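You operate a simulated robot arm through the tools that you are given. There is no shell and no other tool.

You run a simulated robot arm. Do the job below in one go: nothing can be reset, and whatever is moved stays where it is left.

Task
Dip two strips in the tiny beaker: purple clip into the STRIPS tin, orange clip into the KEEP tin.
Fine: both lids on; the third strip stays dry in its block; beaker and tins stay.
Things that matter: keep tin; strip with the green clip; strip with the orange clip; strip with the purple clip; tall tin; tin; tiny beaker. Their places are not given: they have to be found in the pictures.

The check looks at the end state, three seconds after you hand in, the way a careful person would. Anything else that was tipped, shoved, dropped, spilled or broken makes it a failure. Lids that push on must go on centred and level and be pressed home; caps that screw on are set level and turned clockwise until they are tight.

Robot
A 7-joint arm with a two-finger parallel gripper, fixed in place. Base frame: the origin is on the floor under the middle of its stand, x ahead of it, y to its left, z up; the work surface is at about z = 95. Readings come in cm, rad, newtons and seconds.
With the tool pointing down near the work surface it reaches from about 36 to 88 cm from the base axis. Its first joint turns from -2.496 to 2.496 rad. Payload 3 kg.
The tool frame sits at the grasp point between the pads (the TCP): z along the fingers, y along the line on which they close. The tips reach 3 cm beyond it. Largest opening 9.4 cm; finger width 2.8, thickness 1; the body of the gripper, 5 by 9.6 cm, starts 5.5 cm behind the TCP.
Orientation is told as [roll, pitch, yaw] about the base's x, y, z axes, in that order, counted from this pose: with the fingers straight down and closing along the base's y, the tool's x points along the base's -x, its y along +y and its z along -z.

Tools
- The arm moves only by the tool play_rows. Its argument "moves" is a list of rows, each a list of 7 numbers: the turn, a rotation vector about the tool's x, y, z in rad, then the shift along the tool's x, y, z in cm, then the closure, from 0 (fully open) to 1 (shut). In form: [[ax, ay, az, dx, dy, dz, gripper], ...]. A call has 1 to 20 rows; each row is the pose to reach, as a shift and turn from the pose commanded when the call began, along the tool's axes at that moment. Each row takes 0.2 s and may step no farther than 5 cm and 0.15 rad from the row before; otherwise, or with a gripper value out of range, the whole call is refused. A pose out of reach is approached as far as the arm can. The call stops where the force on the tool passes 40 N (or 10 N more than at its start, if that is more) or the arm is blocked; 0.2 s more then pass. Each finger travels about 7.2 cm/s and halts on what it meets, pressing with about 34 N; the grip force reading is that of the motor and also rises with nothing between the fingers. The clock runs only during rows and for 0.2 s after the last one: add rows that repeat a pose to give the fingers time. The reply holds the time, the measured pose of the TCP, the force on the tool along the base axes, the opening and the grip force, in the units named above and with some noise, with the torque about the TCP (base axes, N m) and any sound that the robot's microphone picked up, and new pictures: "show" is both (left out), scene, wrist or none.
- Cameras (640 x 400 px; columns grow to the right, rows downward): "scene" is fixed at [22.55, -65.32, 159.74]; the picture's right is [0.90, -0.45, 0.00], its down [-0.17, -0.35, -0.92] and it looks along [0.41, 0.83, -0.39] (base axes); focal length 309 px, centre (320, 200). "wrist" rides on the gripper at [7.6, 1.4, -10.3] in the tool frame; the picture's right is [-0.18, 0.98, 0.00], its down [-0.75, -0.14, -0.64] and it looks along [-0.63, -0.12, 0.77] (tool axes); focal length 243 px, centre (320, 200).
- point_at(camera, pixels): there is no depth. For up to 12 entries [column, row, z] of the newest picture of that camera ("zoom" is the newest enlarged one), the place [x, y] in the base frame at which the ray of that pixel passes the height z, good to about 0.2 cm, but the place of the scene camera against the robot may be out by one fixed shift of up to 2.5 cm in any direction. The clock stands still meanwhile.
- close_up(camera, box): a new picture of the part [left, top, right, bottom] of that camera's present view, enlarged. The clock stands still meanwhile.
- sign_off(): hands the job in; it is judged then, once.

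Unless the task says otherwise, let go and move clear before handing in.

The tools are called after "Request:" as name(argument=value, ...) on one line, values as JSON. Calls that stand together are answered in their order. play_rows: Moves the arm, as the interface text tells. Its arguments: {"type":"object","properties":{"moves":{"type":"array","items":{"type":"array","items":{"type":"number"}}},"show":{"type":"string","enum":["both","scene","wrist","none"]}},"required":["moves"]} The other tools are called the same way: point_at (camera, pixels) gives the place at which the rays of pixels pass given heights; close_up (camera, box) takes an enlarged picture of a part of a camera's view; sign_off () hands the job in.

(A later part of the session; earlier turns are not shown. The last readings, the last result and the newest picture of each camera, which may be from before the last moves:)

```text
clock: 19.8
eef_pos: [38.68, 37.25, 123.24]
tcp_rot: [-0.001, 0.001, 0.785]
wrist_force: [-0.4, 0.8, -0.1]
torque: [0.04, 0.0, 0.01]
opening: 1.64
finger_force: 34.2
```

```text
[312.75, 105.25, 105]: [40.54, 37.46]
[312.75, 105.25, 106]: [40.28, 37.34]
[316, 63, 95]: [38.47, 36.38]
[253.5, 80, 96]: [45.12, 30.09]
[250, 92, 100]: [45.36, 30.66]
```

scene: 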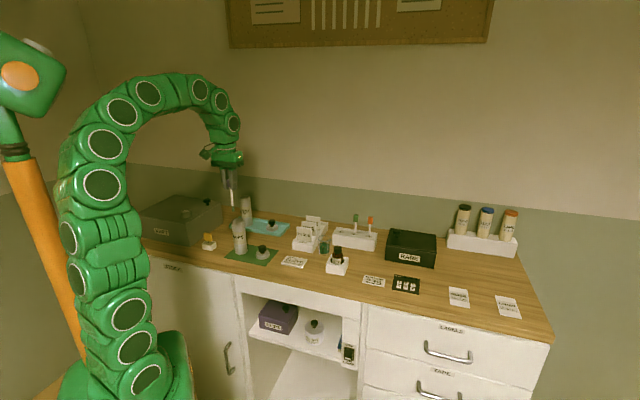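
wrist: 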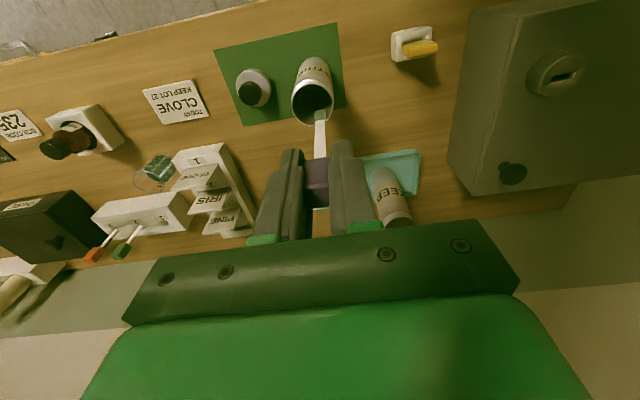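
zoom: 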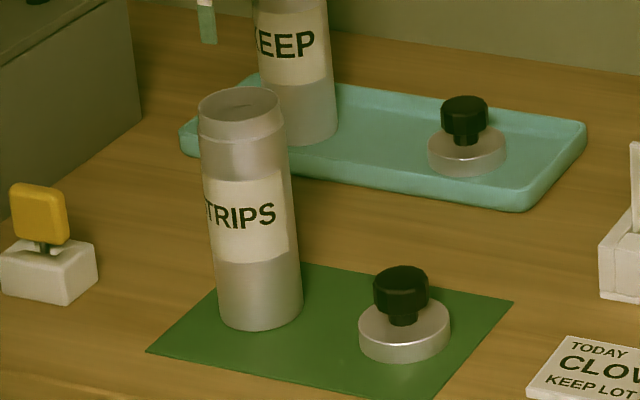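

The tin axis is at about (39.9,37.0) with its rim at z≈107.5–108.4. The strip plus clip is about 11.9 cm long. I'll centre over the tin at this height and check before lowering.

Request:
play_rows(moves=[[0, 0, 0, -0.45, -0.52, 0, 1], [0, 0, 0, -0.9, -1.04, 0, 1], [0, 0, 0, -0.9, -1.04, 0.5, 1], [0, 0, 0, -0.9, -1.04, 0.5, 1]], show="wrist")

Request:
close_up(camera="wrist", box=[250, 40, 390, 150])

Request:
close_up(camera="scene", box=[200, 175, 290, 265])

```text
clock: 20.8
eef_pos: [39.99, 36.98, 122.68]
tcp_rot: [-0.001, 0.0, 0.784]
wrist_force: [0.6, 0.7, 0.0]
torque: [0.03, 0.0, -0.01]
opening: 1.65
finger_force: 33.9
```

wrist: 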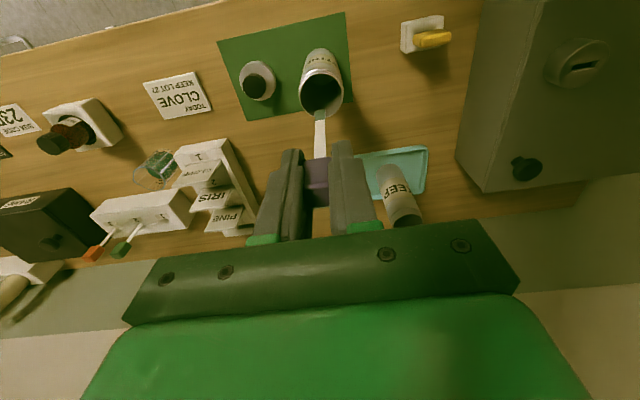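

```text
3.64 times, centred on (320, 95) of wrist
```

zoom: 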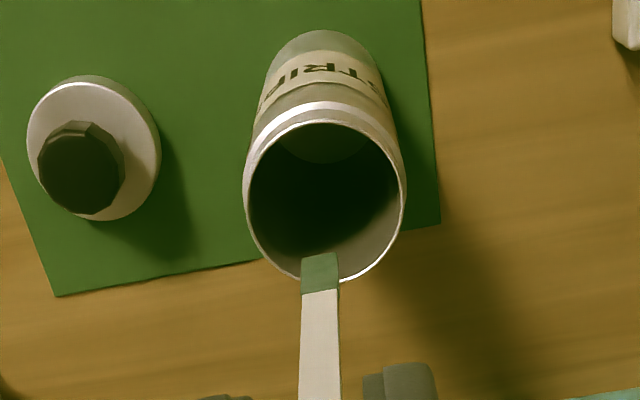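

```text
4.44 times, centred on (245, 220) of scene
```

zoom: 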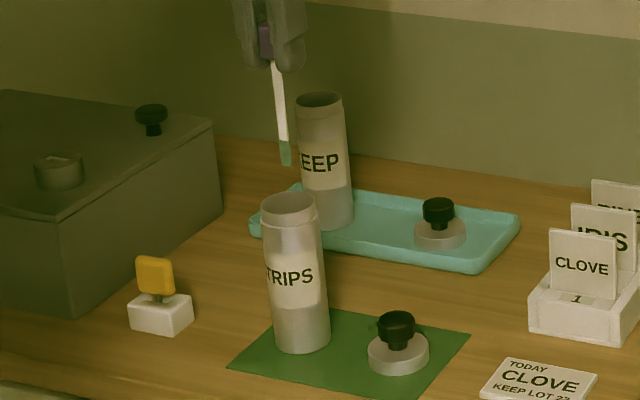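

The strip is centred over the tin mouth: the rim centre works out to about (+0.24,+0.11) in tool axes and the strip to about (+0.23,0). I'll lower to TCP z≈112.3 so the strip is inside and the fingertips stay above the rim.

Request:
play_rows(moves=[[0, 0, 0, 0, 0.05, 1.2, 1], [0, 0, 0, 0, 0.05, 2.4, 1], [0, 0, 0, 0, 0.05, 3.6, 1], [0, 0, 0, 0, 0.05, 4.8, 1], [0, 0, 0, 0, 0.05, 6.0, 1], [0, 0, 0, 0, 0.05, 7.2, 1], [0, 0, 0, 0, 0.05, 8.4, 1], [0, 0, 0, 0, 0.05, 9.4, 1], [0, 0, 0, 0, 0.05, 10.2, 1], [0, 0, 0, 0, 0.05, 10.2, 1]], show="both")

Request:
close_up(camera="wrist", box=[250, 60, 390, 190])

Request:
close_up(camera="scene", box=[200, 185, 290, 265])

```text
clock: 23.0
eef_pos: [40.03, 37.1, 112.56]
tcp_rot: [0.001, -0.001, 0.785]
wrist_force: [0.2, 0.5, -0.6]
torque: [0.03, 0.03, -0.04]
opening: 1.67
finger_force: 33.8
```

scene: 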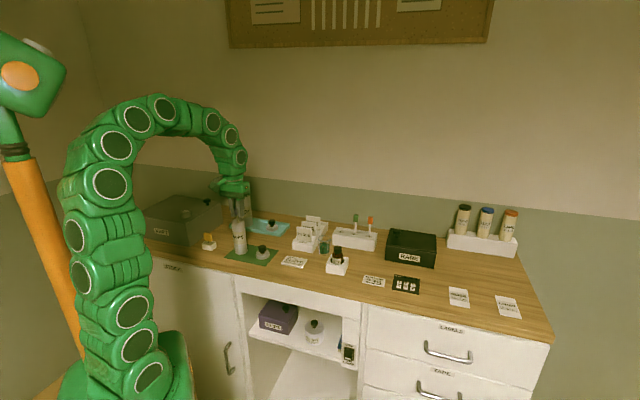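
wrist: 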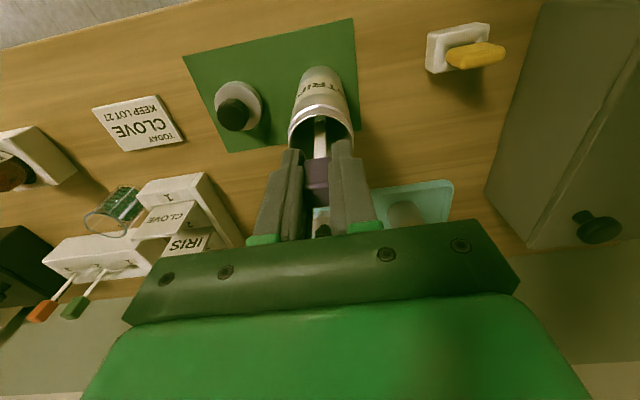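

```text
3.08 times, centred on (320, 125) of wrist
```

zoom: 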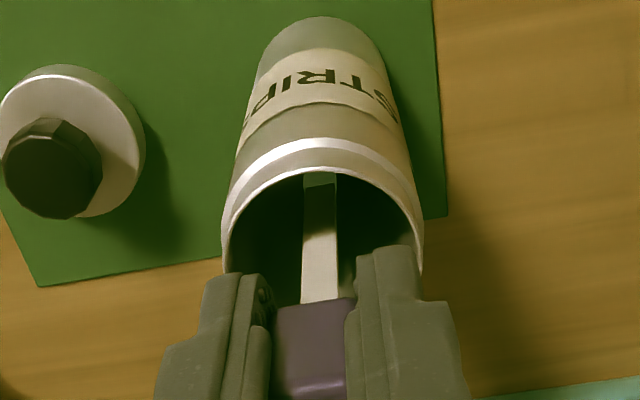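

```text
5.00 times, centred on (245, 225) of scene
```

zoom: 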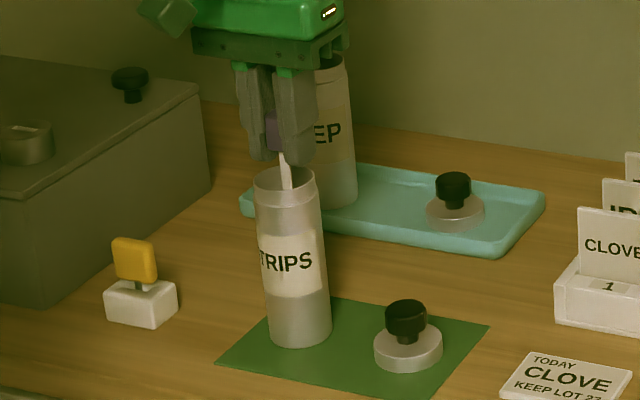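

The strip is inside the tin, and the fingertips are about 1.4 cm above the rim in the scene view. I'll lower another 0.9 cm and release so it drops straight in.

Request:
play_rows(moves=[[0, 0, 0, 0, 0, 0.5, 1], [0, 0, 0, 0, 0, 0.9, 1], [0, 0, 0, 0, 0, 0.9, 1], [0, 0, 0, 0, 0, 0.9, 0.6], [0, 0, 0, 0, 0, 0.9, 0.5], [0, 0, 0, 0, 0, 0.9, 0.5], [0, 0, 0, 0, 0, 0.9, 0.5]], show="both")

Request:
close_up(camera="wrist", box=[250, 60, 390, 190])

Request:
close_up(camera="scene", box=[200, 185, 290, 265])

```text
clock: 24.6
eef_pos: [40.06, 37.2, 111.59]
tcp_rot: [0.001, -0.001, 0.785]
wrist_force: [0.5, 0.8, -0.5]
torque: [-0.01, 0.02, -0.02]
opening: 4.71
finger_force: 0.1
```

scene: 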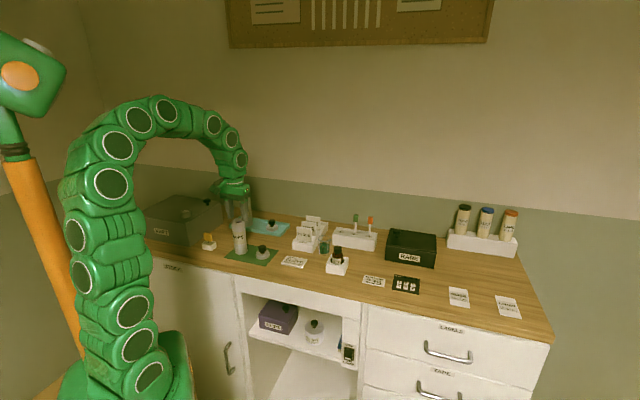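
wrist: 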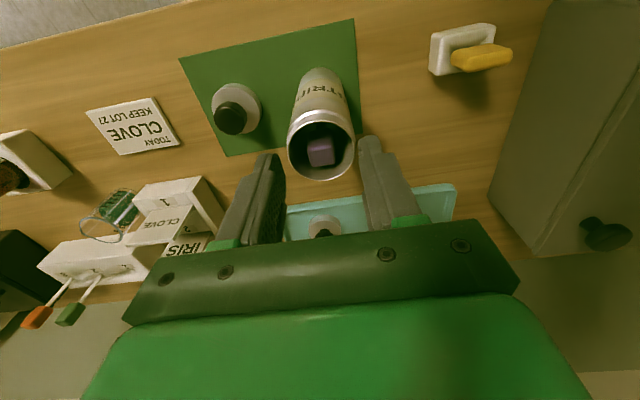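

```text
3.08 times, centred on (320, 125) of wrist
```

zoom: 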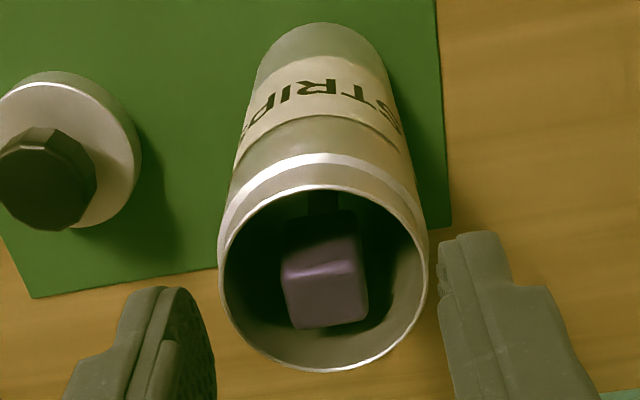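

```text
5.00 times, centred on (245, 225) of scene
```

zoom: 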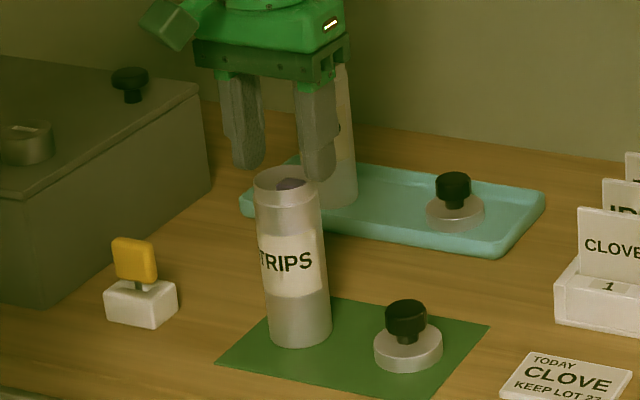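

The purple strip has dropped fully inside the STRIPS tin, with the clip visible below the rim at (325,270) in the zoom. Combining views, the rim centre is about (39.7,36.9) at z≈108.3. I'll rise and move over the STRIPS lid at about (45.3,30.5) to inspect it.

Request:
play_rows(moves=[[0, 0, 0, 0, 0, -1.5, 0.5], [0, 0, 0, 0, 0, -3.0, 0.4], [0, 0, 0, 0.3, -2.5, -3.5, 0.4], [0, 0, 0, 0.6, -5.5, -3.5, 0.4], [0, 0, 0, 1.03, -8.44, -3.0, 0.4], [0, 0, 0, 1.03, -8.44, -0.5, 0.4], [0, 0, 0, 1.03, -8.44, 1.5, 0.4], [0, 0, 0, 1.03, -8.44, 1.5, 0.4]], show="both")

Request:
close_up(camera="wrist", box=[240, 40, 400, 170])

Request:
close_up(camera="scene", box=[220, 205, 300, 270])

```text
clock: 26.4
eef_pos: [45.27, 30.46, 110.09]
tcp_rot: [0.0, 0.002, 0.785]
wrist_force: [0.3, -0.5, -1.4]
torque: [0.02, 0.01, -0.01]
opening: 5.65
finger_force: 0.1
```

scene: 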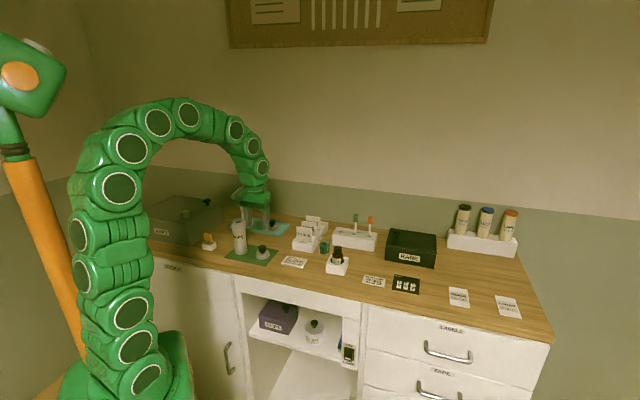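
wrist: 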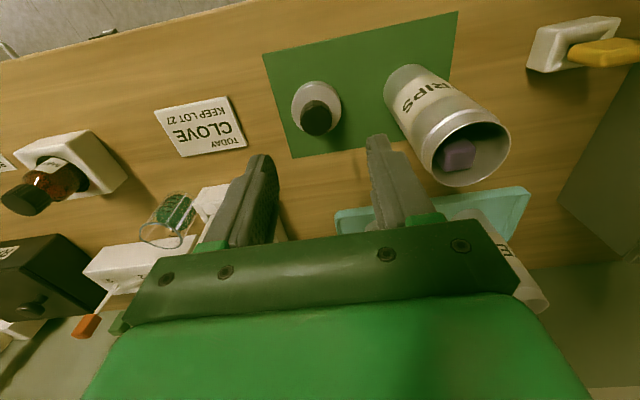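

```text
3.08 times, centred on (320, 105) of wrist
```

zoom: 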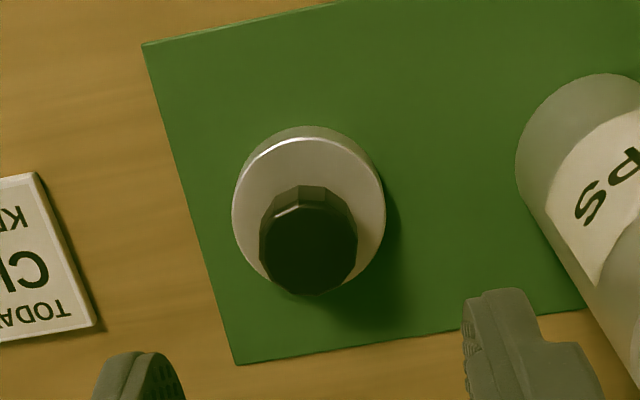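

```text
6.15 times, centred on (260, 238) of scene
```

zoom: 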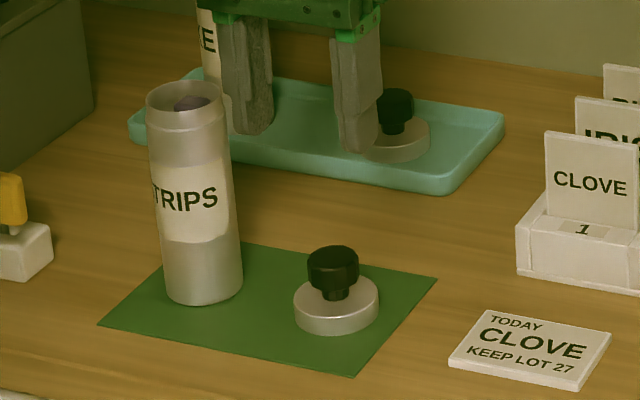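

The lid lies at (316,105) in the wrist view: a disc with a black faceted knob, next to the tin. I'll zoom on the tin's neck and the lid to tell whether it pushes on or screws on, and to locate the knob.

Request:
close_up(camera="wrist", box=[400, 60, 530, 195])

Request:
close_up(camera="scene", box=[228, 212, 268, 240])

Request:
close_up(camera="scene", box=[248, 235, 282, 263])

Request:
point_at(camera="wrist", pixels=[[316.8, 117, 99], [316.8, 117, 99.5], [316.8, 117, 98.5], [316.4, 108.5, 96.5], [316.4, 108.5, 97], [460, 150, 108.3], [469, 148.5, 108.3]])

```text
2.96 times, centred on (465, 128) of wrist
```

zoom: 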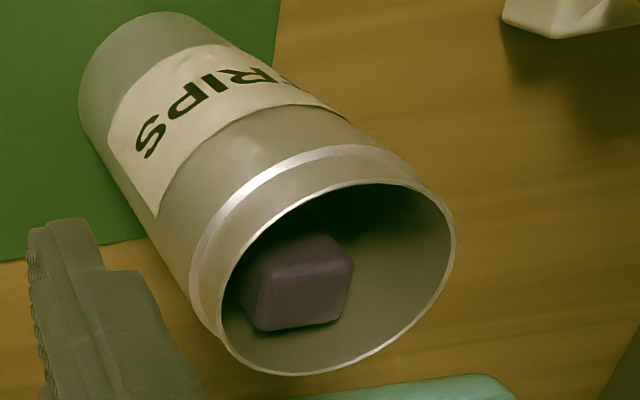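

```text
14.29 times, centred on (248, 226) of scene
```

zoom: 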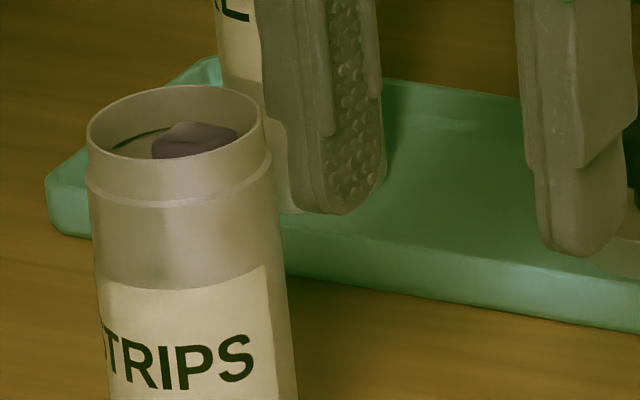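

```text
14.29 times, centred on (265, 249) of scene
```

zoom: 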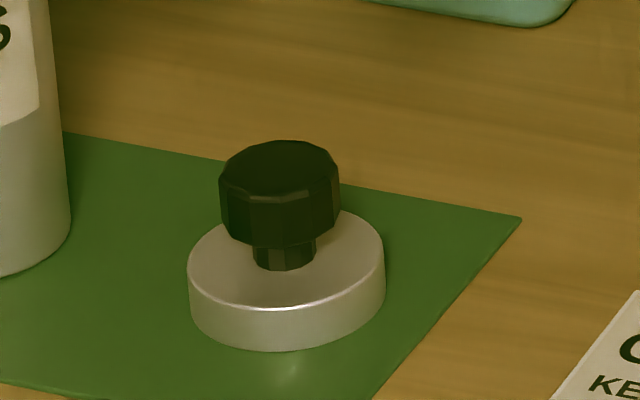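

```text
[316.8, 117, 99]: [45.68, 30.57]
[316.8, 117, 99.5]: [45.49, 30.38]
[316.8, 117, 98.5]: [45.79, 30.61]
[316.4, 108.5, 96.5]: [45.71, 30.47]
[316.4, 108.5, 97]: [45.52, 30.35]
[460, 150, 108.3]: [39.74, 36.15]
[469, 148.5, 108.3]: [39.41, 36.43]
```

The tin has a smooth stepped neck with no threads, so the lid pushes on. The knob is about 3.1 cm wide with its head at z≈97.5–98.9, and the lid centre is at about (45.75,30.57). I'll descend to just above the knob and check alignment.

Request:
play_rows(moves=[[0, 0, 0, -0.42, -0.26, 1.0, 0.4], [0, 0, 0, -0.42, -0.26, 2.5, 0.4], [0, 0, 0, -0.42, -0.26, 4.0, 0.4], [0, 0, 0, -0.42, -0.26, 5.5, 0.4], [0, 0, 0, -0.42, -0.26, 6.8, 0.4], [0, 0, 0, -0.42, -0.26, 7.2, 0.4], [0, 0, 0, -0.42, -0.26, 7.2, 0.4]], show="both")

Request:
close_up(camera="wrist", box=[220, 80, 420, 210])

Request:
close_up(camera="scene", box=[220, 205, 300, 270])

```text
clock: 28.0
eef_pos: [45.62, 30.46, 102.91]
tcp_rot: [0.0, 0.0, 0.784]
wrist_force: [0.1, -0.2, -0.6]
torque: [0.02, -0.01, 0.0]
opening: 5.64
finger_force: 0.1
```

scene: 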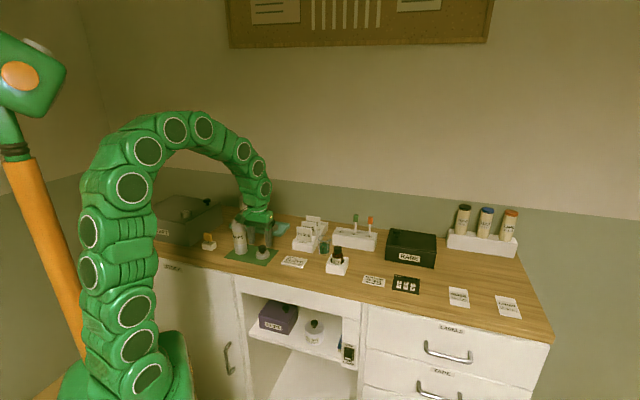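
wrist: 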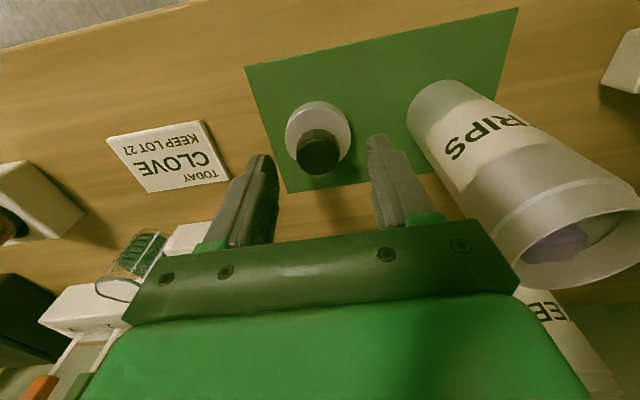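

```text
3.08 times, centred on (320, 145) of wrist
```

zoom: 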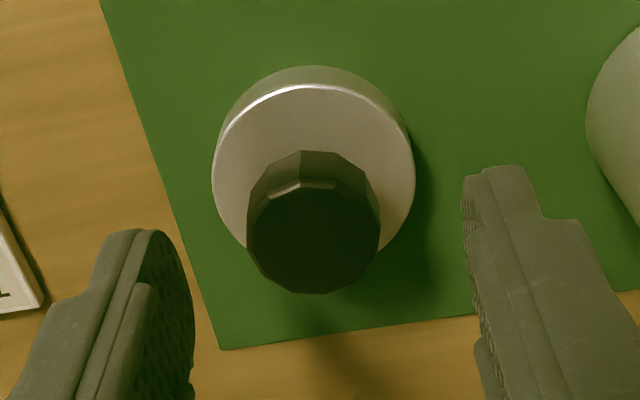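

```text
6.15 times, centred on (260, 238) of scene
```

zoom: 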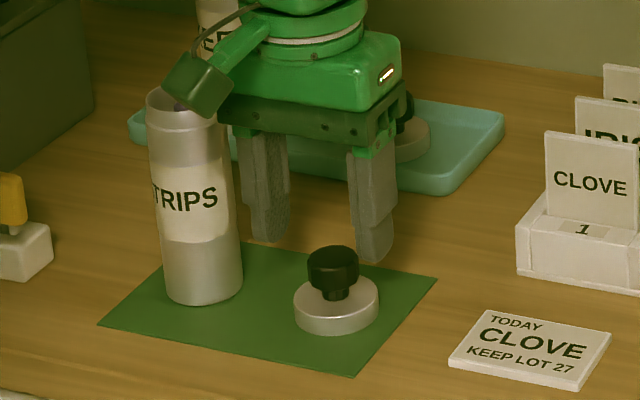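

The knob top sits at (317.7,158) and the disc centre at (317.9,138) in the wrist view. I'll compute their positions relative to the TCP.

Request:
point_at(camera="wrist", pixels=[[317.7, 158, 98.9], [317.7, 158, 98.5], [317.9, 137.9, 96.2], [317.9, 137.9, 96.5], [320, 187, 102.91], [320, 158, 99.91], [285.5, 137.9, 96.2], [351, 137.9, 96.2]])

```text
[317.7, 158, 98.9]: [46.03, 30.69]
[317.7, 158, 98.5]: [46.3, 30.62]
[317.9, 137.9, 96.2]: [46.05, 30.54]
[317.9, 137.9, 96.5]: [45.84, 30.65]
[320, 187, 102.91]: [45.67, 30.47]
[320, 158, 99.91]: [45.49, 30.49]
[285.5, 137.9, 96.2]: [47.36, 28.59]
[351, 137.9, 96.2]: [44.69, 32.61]
```

The lid centre is (46.0,30.62). I'll shift by (0.38,0.16), descend to z≈99.7 so the tips sit just above the disc, and close on the knob.

Request:
play_rows(moves=[[0, 0, 0, -0.38, -0.16, 0.5, 0.4], [0, 0, 0, -0.38, -0.16, 1.3, 0.4], [0, 0, 0, -0.38, -0.16, 2.1, 0.4], [0, 0, 0, -0.38, -0.16, 2.7, 0.4], [0, 0, 0, -0.38, -0.16, 3.1, 0.4], [0, 0, 0, -0.38, -0.16, 3.1, 0.4]], show="both")

Request:
close_up(camera="wrist", box=[220, 90, 420, 220])

Request:
close_up(camera="scene", box=[220, 205, 300, 270])

```text
clock: 29.4
eef_pos: [46.06, 30.69, 99.91]
tcp_rot: [-0.001, 0.002, 0.784]
wrist_force: [-0.7, 1.8, 0.2]
torque: [0.02, -0.05, 0.02]
opening: 5.61
finger_force: 0.1
```

scene: 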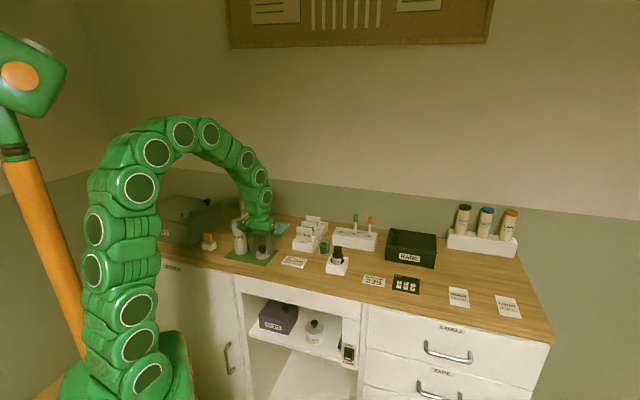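
wrist: 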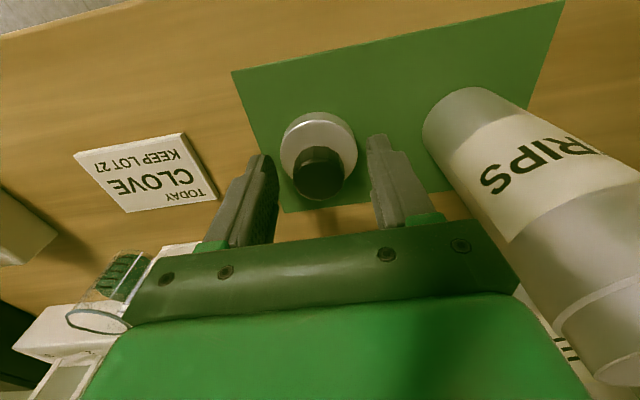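

```text
3.08 times, centred on (320, 155) of wrist
```

zoom: 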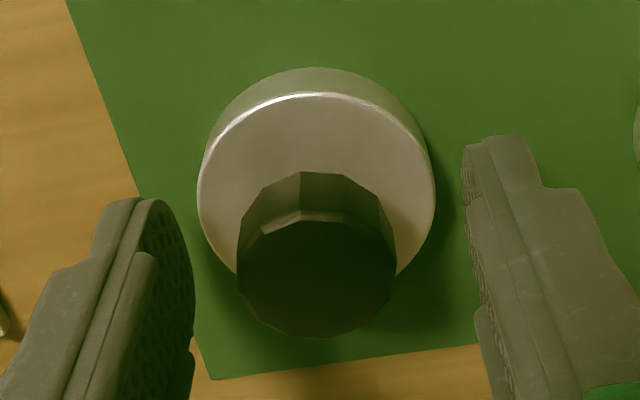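

```text
6.15 times, centred on (260, 238) of scene
```

zoom: 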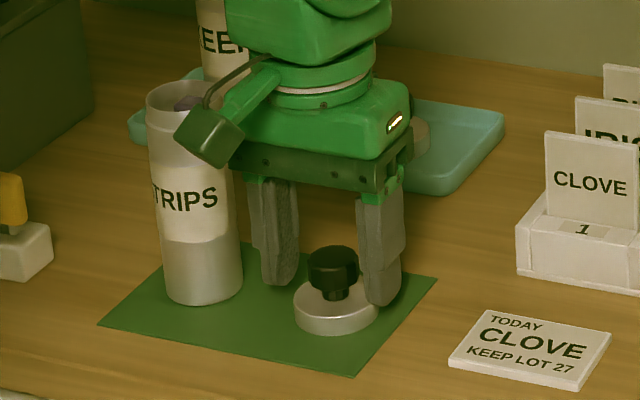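

The knob is centred between the fingers, with its top at (319,178) against the expected TCP line at (320,178). I'll close on it.

Request:
play_rows(moves=[[0, 0, 0, 0, 0, 0, 0.5], [0, 0, 0, 0, 0, 0, 0.6], [0, 0, 0, 0, 0, 0, 0.7], [0, 0, 0, 0, 0, 0, 1.0], [0, 0, 0, 0, 0, 0, 1.0], [0, 0, 0, 0, 0, 0, 1.0]], show="wrist")

Request:
close_up(camera="wrist", box=[220, 90, 420, 220])

```text
clock: 30.8
eef_pos: [46.08, 30.53, 99.91]
tcp_rot: [0.0, 0.001, 0.785]
wrist_force: [-0.2, -1.0, -0.4]
torque: [0.01, -0.03, 0.02]
opening: 2.63
finger_force: 33.8
```

wrist: 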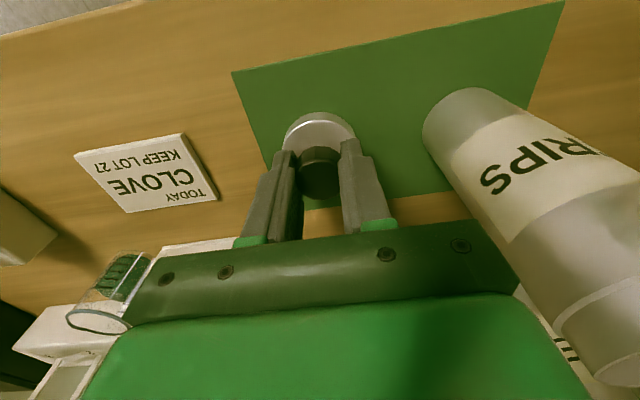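

```text
3.08 times, centred on (320, 155) of wrist
```

zoom: 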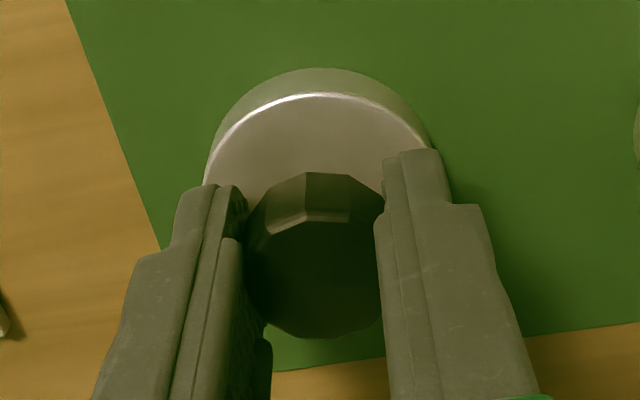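

The knob is gripped at opening 2.63 with 34 N. I'll lift the lid straight up, clear of the tin, to re-measure the tin mouth and the held lid.

Request:
play_rows(moves=[[0, 0, 0, 0, 0, -0.8, 1], [0, 0, 0, 0, 0, -2.0, 1], [0, 0, 0, 0, 0, -3.5, 1], [0, 0, 0, 0, 0, -5.0, 1], [0, 0, 0, 0, 0, -7.0, 1], [0, 0, 0, 0, 0, -9.0, 1], [0, 0, 0, 0, 0, -11.0, 1], [0, 0, 0, 0, 0, -13.0, 1], [0, 0, 0, 0, 0, -15.5, 1], [0, 0, 0, 0, 0, -18.0, 1], [0, 0, 0, 0, 0, -20.0, 1], [0, 0, 0, 0, 0, -20.0, 1]], show="both")

Request:
close_up(camera="wrist", box=[240, 50, 440, 180])

Request:
close_up(camera="scene", box=[210, 180, 300, 265])

```text
clock: 33.4
eef_pos: [45.88, 30.72, 119.85]
tcp_rot: [0.002, 0.0, 0.786]
wrist_force: [0.2, 0.5, -0.5]
torque: [0.0, -0.01, -0.04]
opening: 2.63
finger_force: 34.0
```

scene: 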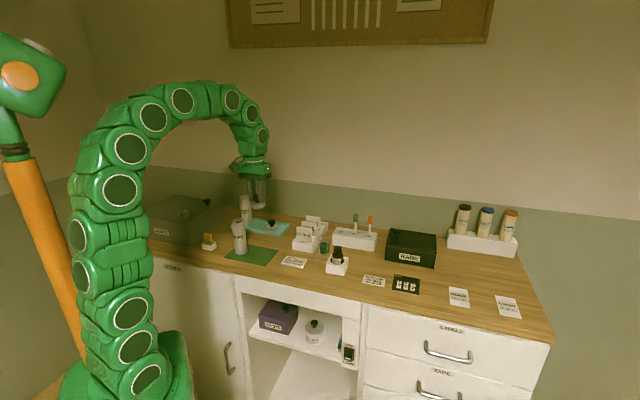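
wrist: 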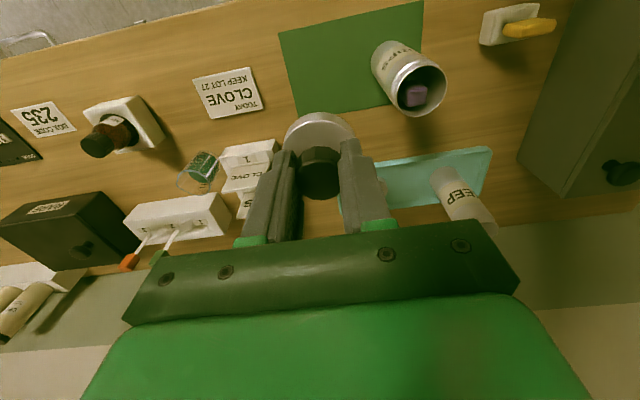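

```text
3.08 times, centred on (340, 115) of wrist
```

zoom: 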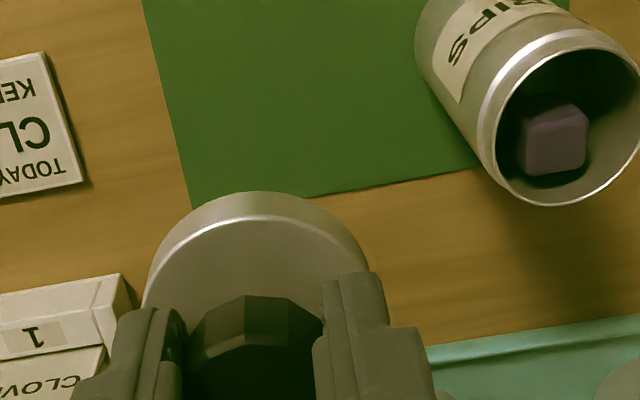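

```text
4.71 times, centred on (255, 222) of scene
```

zoom: 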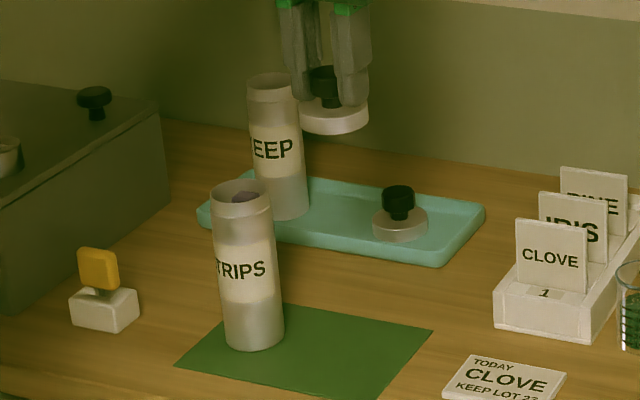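

The lid hangs level in the gripper, and the tin mouth is visible at about (419,91). I'll zoom on the mouth for a precise centre.

Request:
close_up(camera="wrist", box=[365, 35, 455, 125])

```text
4.44 times, centred on (410, 80) of wrist
```

zoom: 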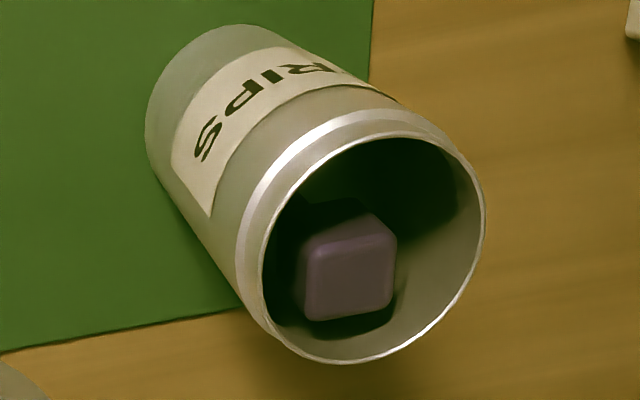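

Request:
point_at(camera="zoom", pixels=[[374, 249, 107.5], [374, 249, 108], [374, 249, 108.5], [374, 249, 107], [234, 112, 95], [262, 249, 108.2], [486, 249, 108.2], [374, 135, 108.2], [374, 363, 108.2]])

```text
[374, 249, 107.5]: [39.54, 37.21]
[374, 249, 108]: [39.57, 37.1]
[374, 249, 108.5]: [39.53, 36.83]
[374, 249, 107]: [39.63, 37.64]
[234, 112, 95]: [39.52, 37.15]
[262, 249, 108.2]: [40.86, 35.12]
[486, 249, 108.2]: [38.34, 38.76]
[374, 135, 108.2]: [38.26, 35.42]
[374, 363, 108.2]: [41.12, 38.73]
```

From several views the mouth is at (39.57,36.95), z≈108.2. The held lid is centred on the TCP within about 0.1 cm. I'll move it over the tin and lower it to about 1 cm above the rim for a check.

Request:
play_rows(moves=[[0, 0, 0, 0.02, 2.2, 0, 1], [0, 0, 0, 0.05, 4.4, 0, 1], [0, 0, 0, 0.08, 6.6, 0, 1], [0, 0, 0, 0.1, 8.2, 0, 1], [0, 0, 0, 0.1, 9.0, 0, 1], [0, 0, 0, 0.1, 9.0, 1.5, 1], [0, 0, 0, 0.1, 9.0, 3.0, 1], [0, 0, 0, 0.1, 9.0, 4.5, 1], [0, 0, 0, 0.1, 9.0, 5.4, 1], [0, 0, 0, 0.1, 9.0, 5.4, 1]], show="both")

Request:
close_up(camera="wrist", box=[240, 60, 400, 180])

Request:
close_up(camera="scene", box=[215, 195, 265, 245])

```text
clock: 35.6
eef_pos: [39.57, 36.87, 114.21]
tcp_rot: [0.0, -0.001, 0.785]
wrist_force: [0.0, -0.9, -1.0]
torque: [0.02, 0.0, -0.01]
opening: 2.61
finger_force: 33.4
```

scene: 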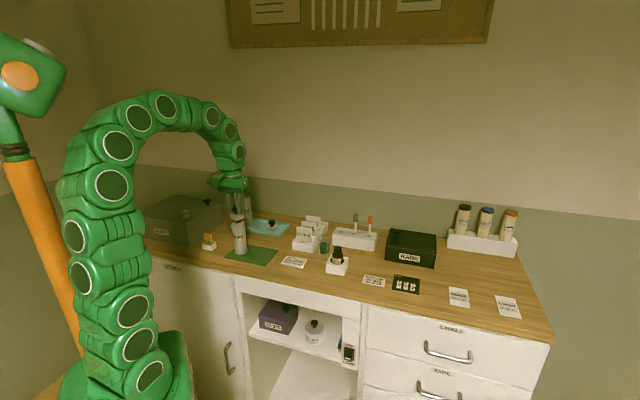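
wrist: 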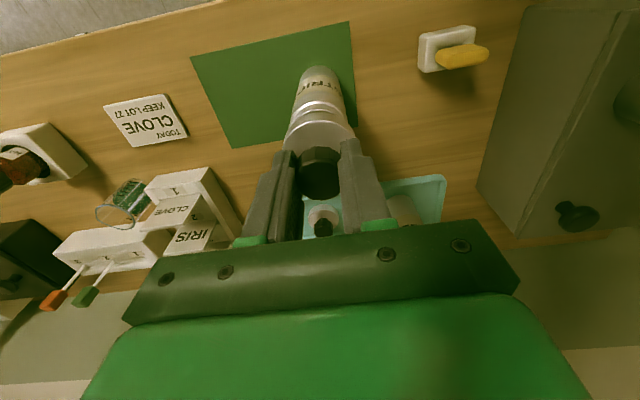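

```text
3.33 times, centred on (320, 120) of wrist
```

zoom: 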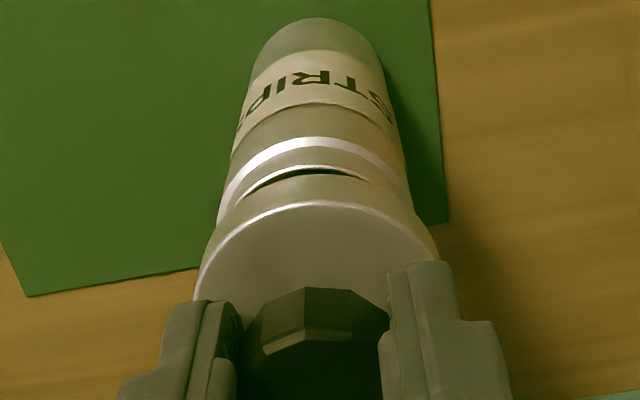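

```text
8.00 times, centred on (240, 220) of scene
```

zoom: 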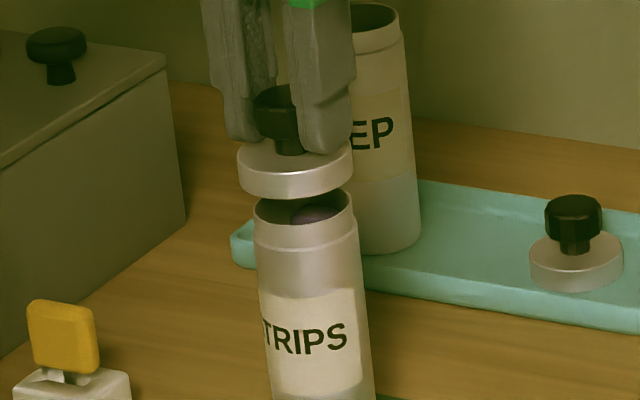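

The lid hovers just above the rim and looks nearly concentric, possibly slightly left in the scene view. I'll zoom tighter in both views to quantify the offset.

Request:
close_up(camera="scene", box=[226, 206, 256, 232])

Request:
close_up(camera="wrist", box=[275, 85, 365, 145])

Request:
close_up(camera="scene", box=[222, 206, 262, 262])

```text
15.38 times, centred on (241, 219) of scene
```

zoom: 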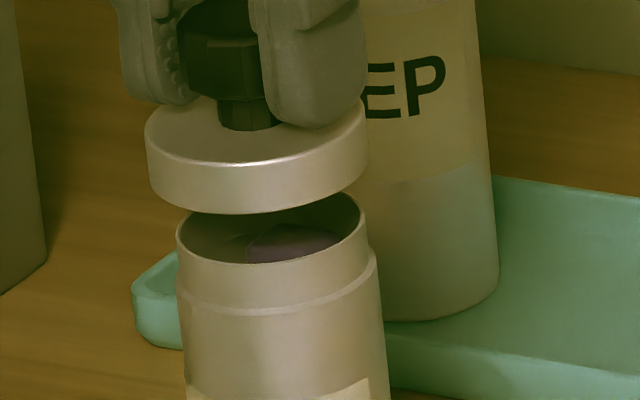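

```text
6.67 times, centred on (320, 115) of wrist
```

zoom: 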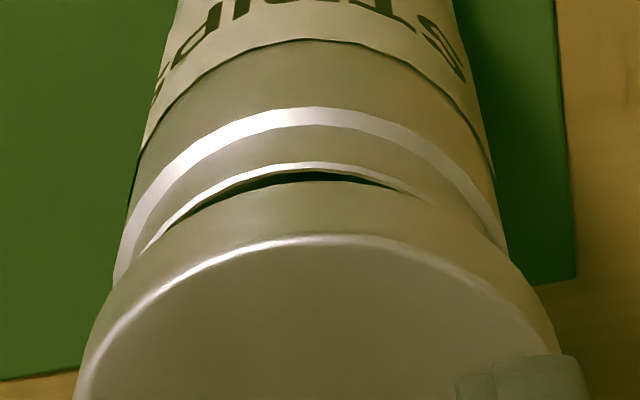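

```text
7.14 times, centred on (242, 234) of scene
```

zoom: 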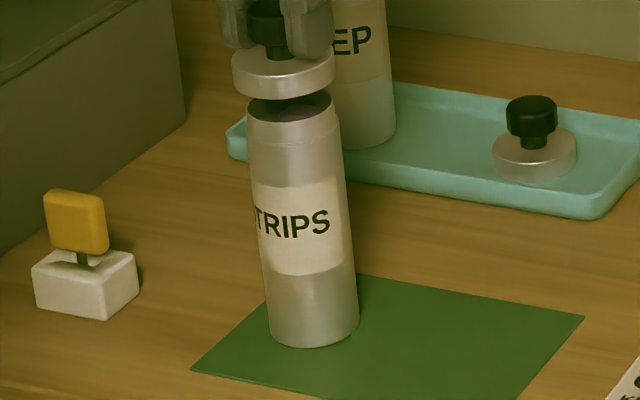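

The two views agree: the lid is within about 0.1 cm and needs roughly -0.1 along tool y. I'll correct that and lower gently in small steps while watching the force.

Request:
play_rows(moves=[[0, 0, 0, 0.03, -0.1, 0, 1], [0, 0, 0, 0.03, -0.1, 0.4, 1], [0, 0, 0, 0.03, -0.1, 0.8, 1], [0, 0, 0, 0.03, -0.1, 1.0, 1], [0, 0, 0, 0.03, -0.1, 1.2, 1], [0, 0, 0, 0.03, -0.1, 1.4, 1], [0, 0, 0, 0.03, -0.1, 1.4, 1]], show="both")

Request:
close_up(camera="scene", box=[226, 206, 256, 232])

Request:
close_up(camera="wrist", box=[275, 85, 365, 145])

```text
clock: 37.2
eef_pos: [39.75, 36.87, 112.93]
tcp_rot: [-0.002, 0.001, 0.785]
wrist_force: [-0.4, -0.2, -0.4]
torque: [0.01, 0.0, 0.0]
opening: 2.62
finger_force: 33.7
```

scene: 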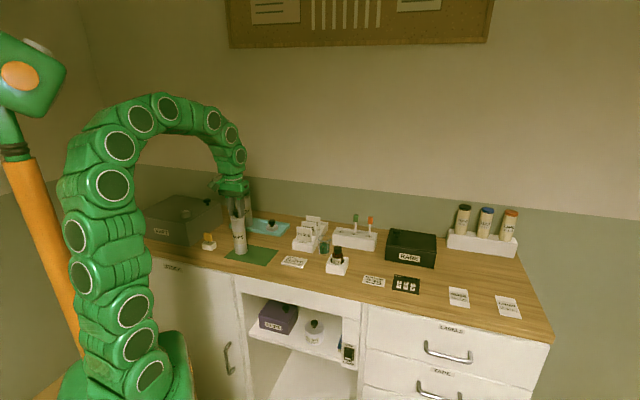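
wrist: 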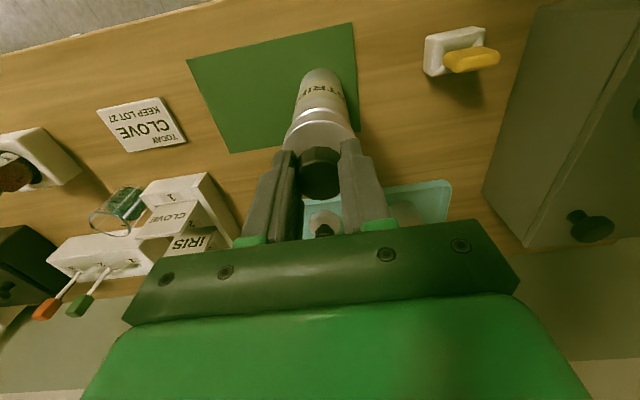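

```text
15.38 times, centred on (241, 219) of scene
```

zoom: 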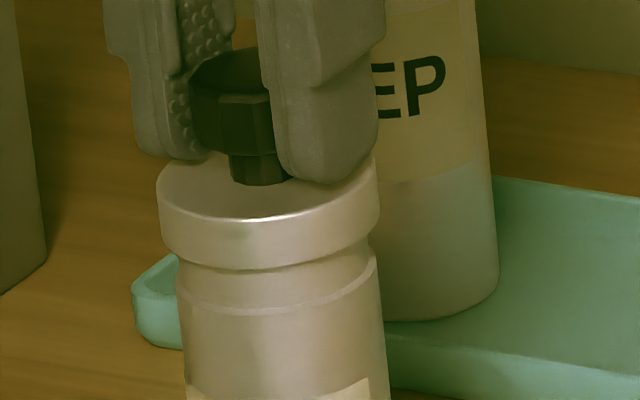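

```text
6.67 times, centred on (320, 115) of wrist
```

zoom: 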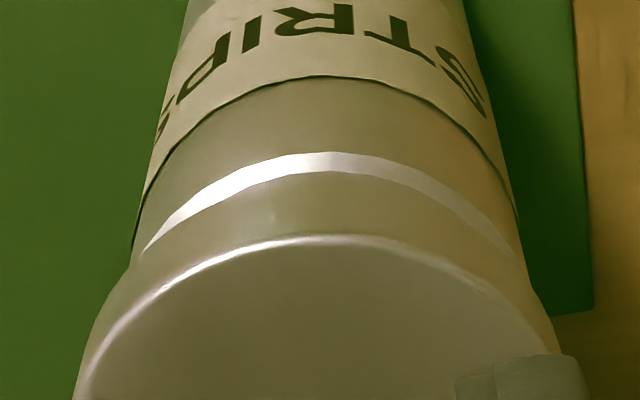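

The lid is now concentric in the scene view (lid centre x≈268.5 against a tin axis of ≈269.6) with no contact force yet. I'll keep lowering in small steps.

Request:
play_rows(moves=[[0, 0, 0, 0, 0, 0.1, 1], [0, 0, 0, 0, 0, 0.2, 1], [0, 0, 0, 0, 0, 0.3, 1], [0, 0, 0, 0, 0, 0.4, 1], [0, 0, 0, 0, 0, 0.4, 1]], show="wrist")

Request:
close_up(camera="scene", box=[226, 206, 256, 232])

```text
clock: 38.4
eef_pos: [39.77, 36.86, 112.49]
tcp_rot: [0.001, 0.0, 0.785]
wrist_force: [0.0, 0.6, 0.4]
torque: [0.0, 0.02, 0.0]
opening: 2.63
finger_force: 34.1
```

wrist: 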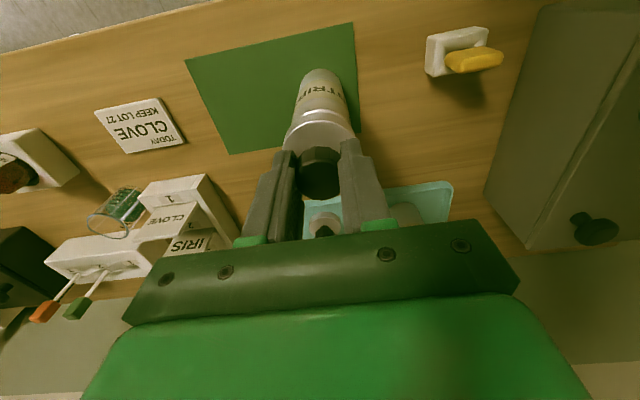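

```text
15.38 times, centred on (241, 219) of scene
```

zoom: 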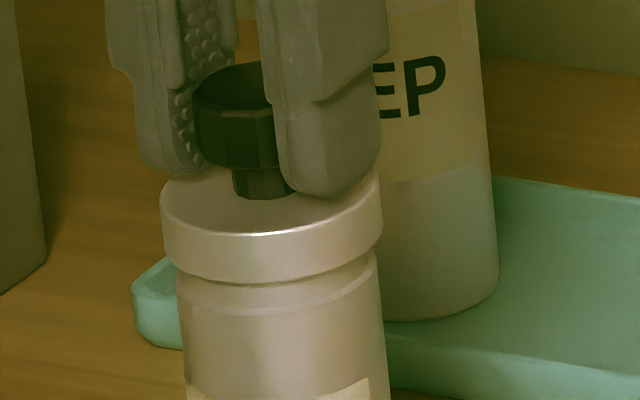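

The lid keeps going down over the neck with no force, its bottom edge at y≈284 against the step at ≈312. I'll continue.

Request:
play_rows(moves=[[0, 0, 0, 0, 0, 0.1, 1], [0, 0, 0, 0, 0, 0.2, 1], [0, 0, 0, 0, 0, 0.3, 1], [0, 0, 0, 0, 0, 0.4, 1], [0, 0, 0, 0, 0, 0.4, 1]], show="wrist")

Request:
close_up(camera="scene", box=[226, 206, 256, 232])

```text
clock: 39.6
eef_pos: [39.78, 36.77, 112.23]
tcp_rot: [0.0, -0.001, 0.784]
wrist_force: [-0.4, 0.5, 0.4]
torque: [-0.01, -0.01, 0.01]
opening: 2.61
finger_force: 33.4
```

wrist: 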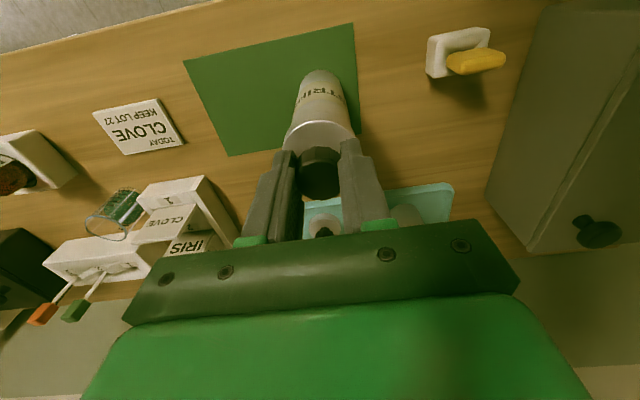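

```text
15.38 times, centred on (241, 219) of scene
```

zoom: 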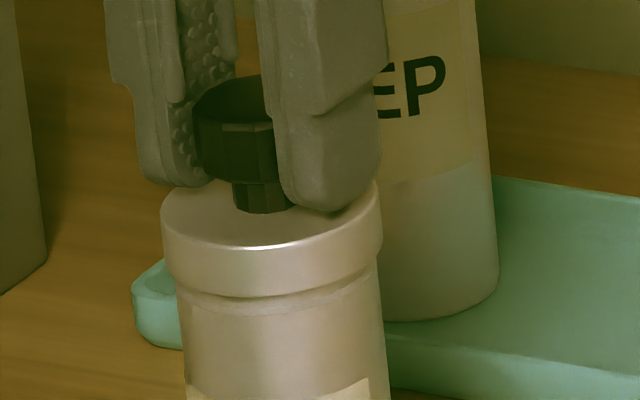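

Still no resistance, and the gap to the step is about 13 zoom px (~0.3 cm). I'll continue down in smaller steps.

Request:
play_rows(moves=[[0, 0, 0, 0, 0, 0.1, 1], [0, 0, 0, 0, 0, 0.2, 1], [0, 0, 0, 0, 0, 0.3, 1], [0, 0, 0, 0, 0, 0.4, 1], [0, 0, 0, 0, 0, 0.4, 1]], show="wrist")

Request:
close_up(camera="scene", box=[226, 206, 256, 232])

```text
clock: 40.8
eef_pos: [39.84, 36.9, 111.75]
tcp_rot: [0.0, -0.001, 0.785]
wrist_force: [0.7, 0.1, 2.2]
torque: [-0.01, 0.0, 0.05]
opening: 2.65
finger_force: 33.9
```

wrist: 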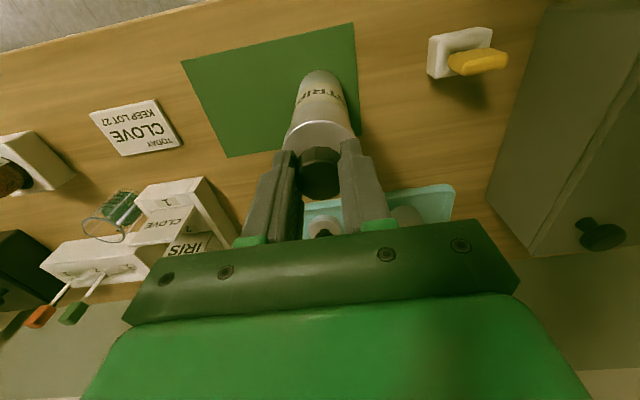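

```text
15.38 times, centred on (241, 219) of scene
```

zoom: 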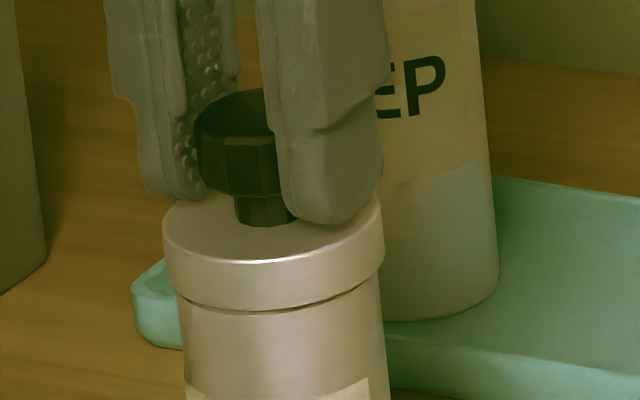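

First contact: +2.2 N upward with the lid edge almost at the step. I'll press on in 0.1 cm increments.

Request:
play_rows(moves=[[0, 0, 0, 0, 0, 0.1, 1], [0, 0, 0, 0, 0, 0.2, 1], [0, 0, 0, 0, 0, 0.3, 1], [0, 0, 0, 0, 0, 0.3, 1]], show="wrist")

Request:
close_up(camera="scene", box=[226, 206, 256, 232])

```text
clock: 41.4
eef_pos: [39.91, 37.04, 111.76]
tcp_rot: [0.002, -0.007, 0.786]
wrist_force: [-1.8, -0.6, 7.9]
torque: [-0.1, 0.16, -0.03]
opening: 2.63
finger_force: 33.8
heard: snap
stopped in row 3: the force on the tool passed its limit at 42 N (the readings are from after the stop); the commanded pose is now the measured one
```

wrist: 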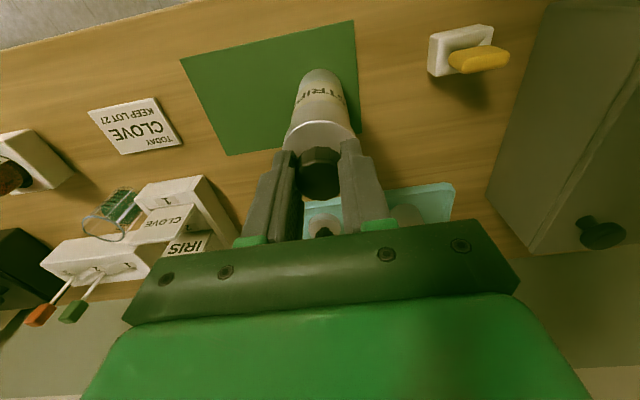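

```text
15.38 times, centred on (241, 219) of scene
```

zoom: 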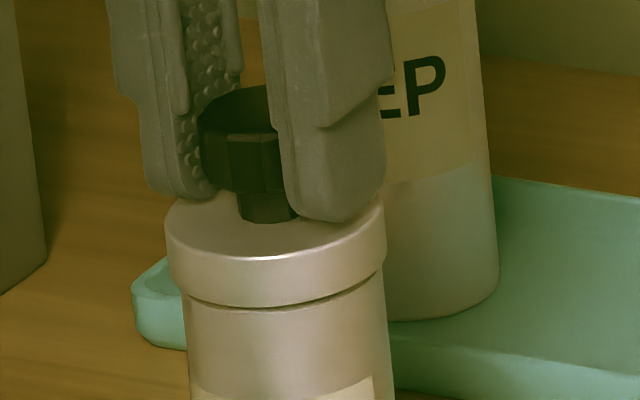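

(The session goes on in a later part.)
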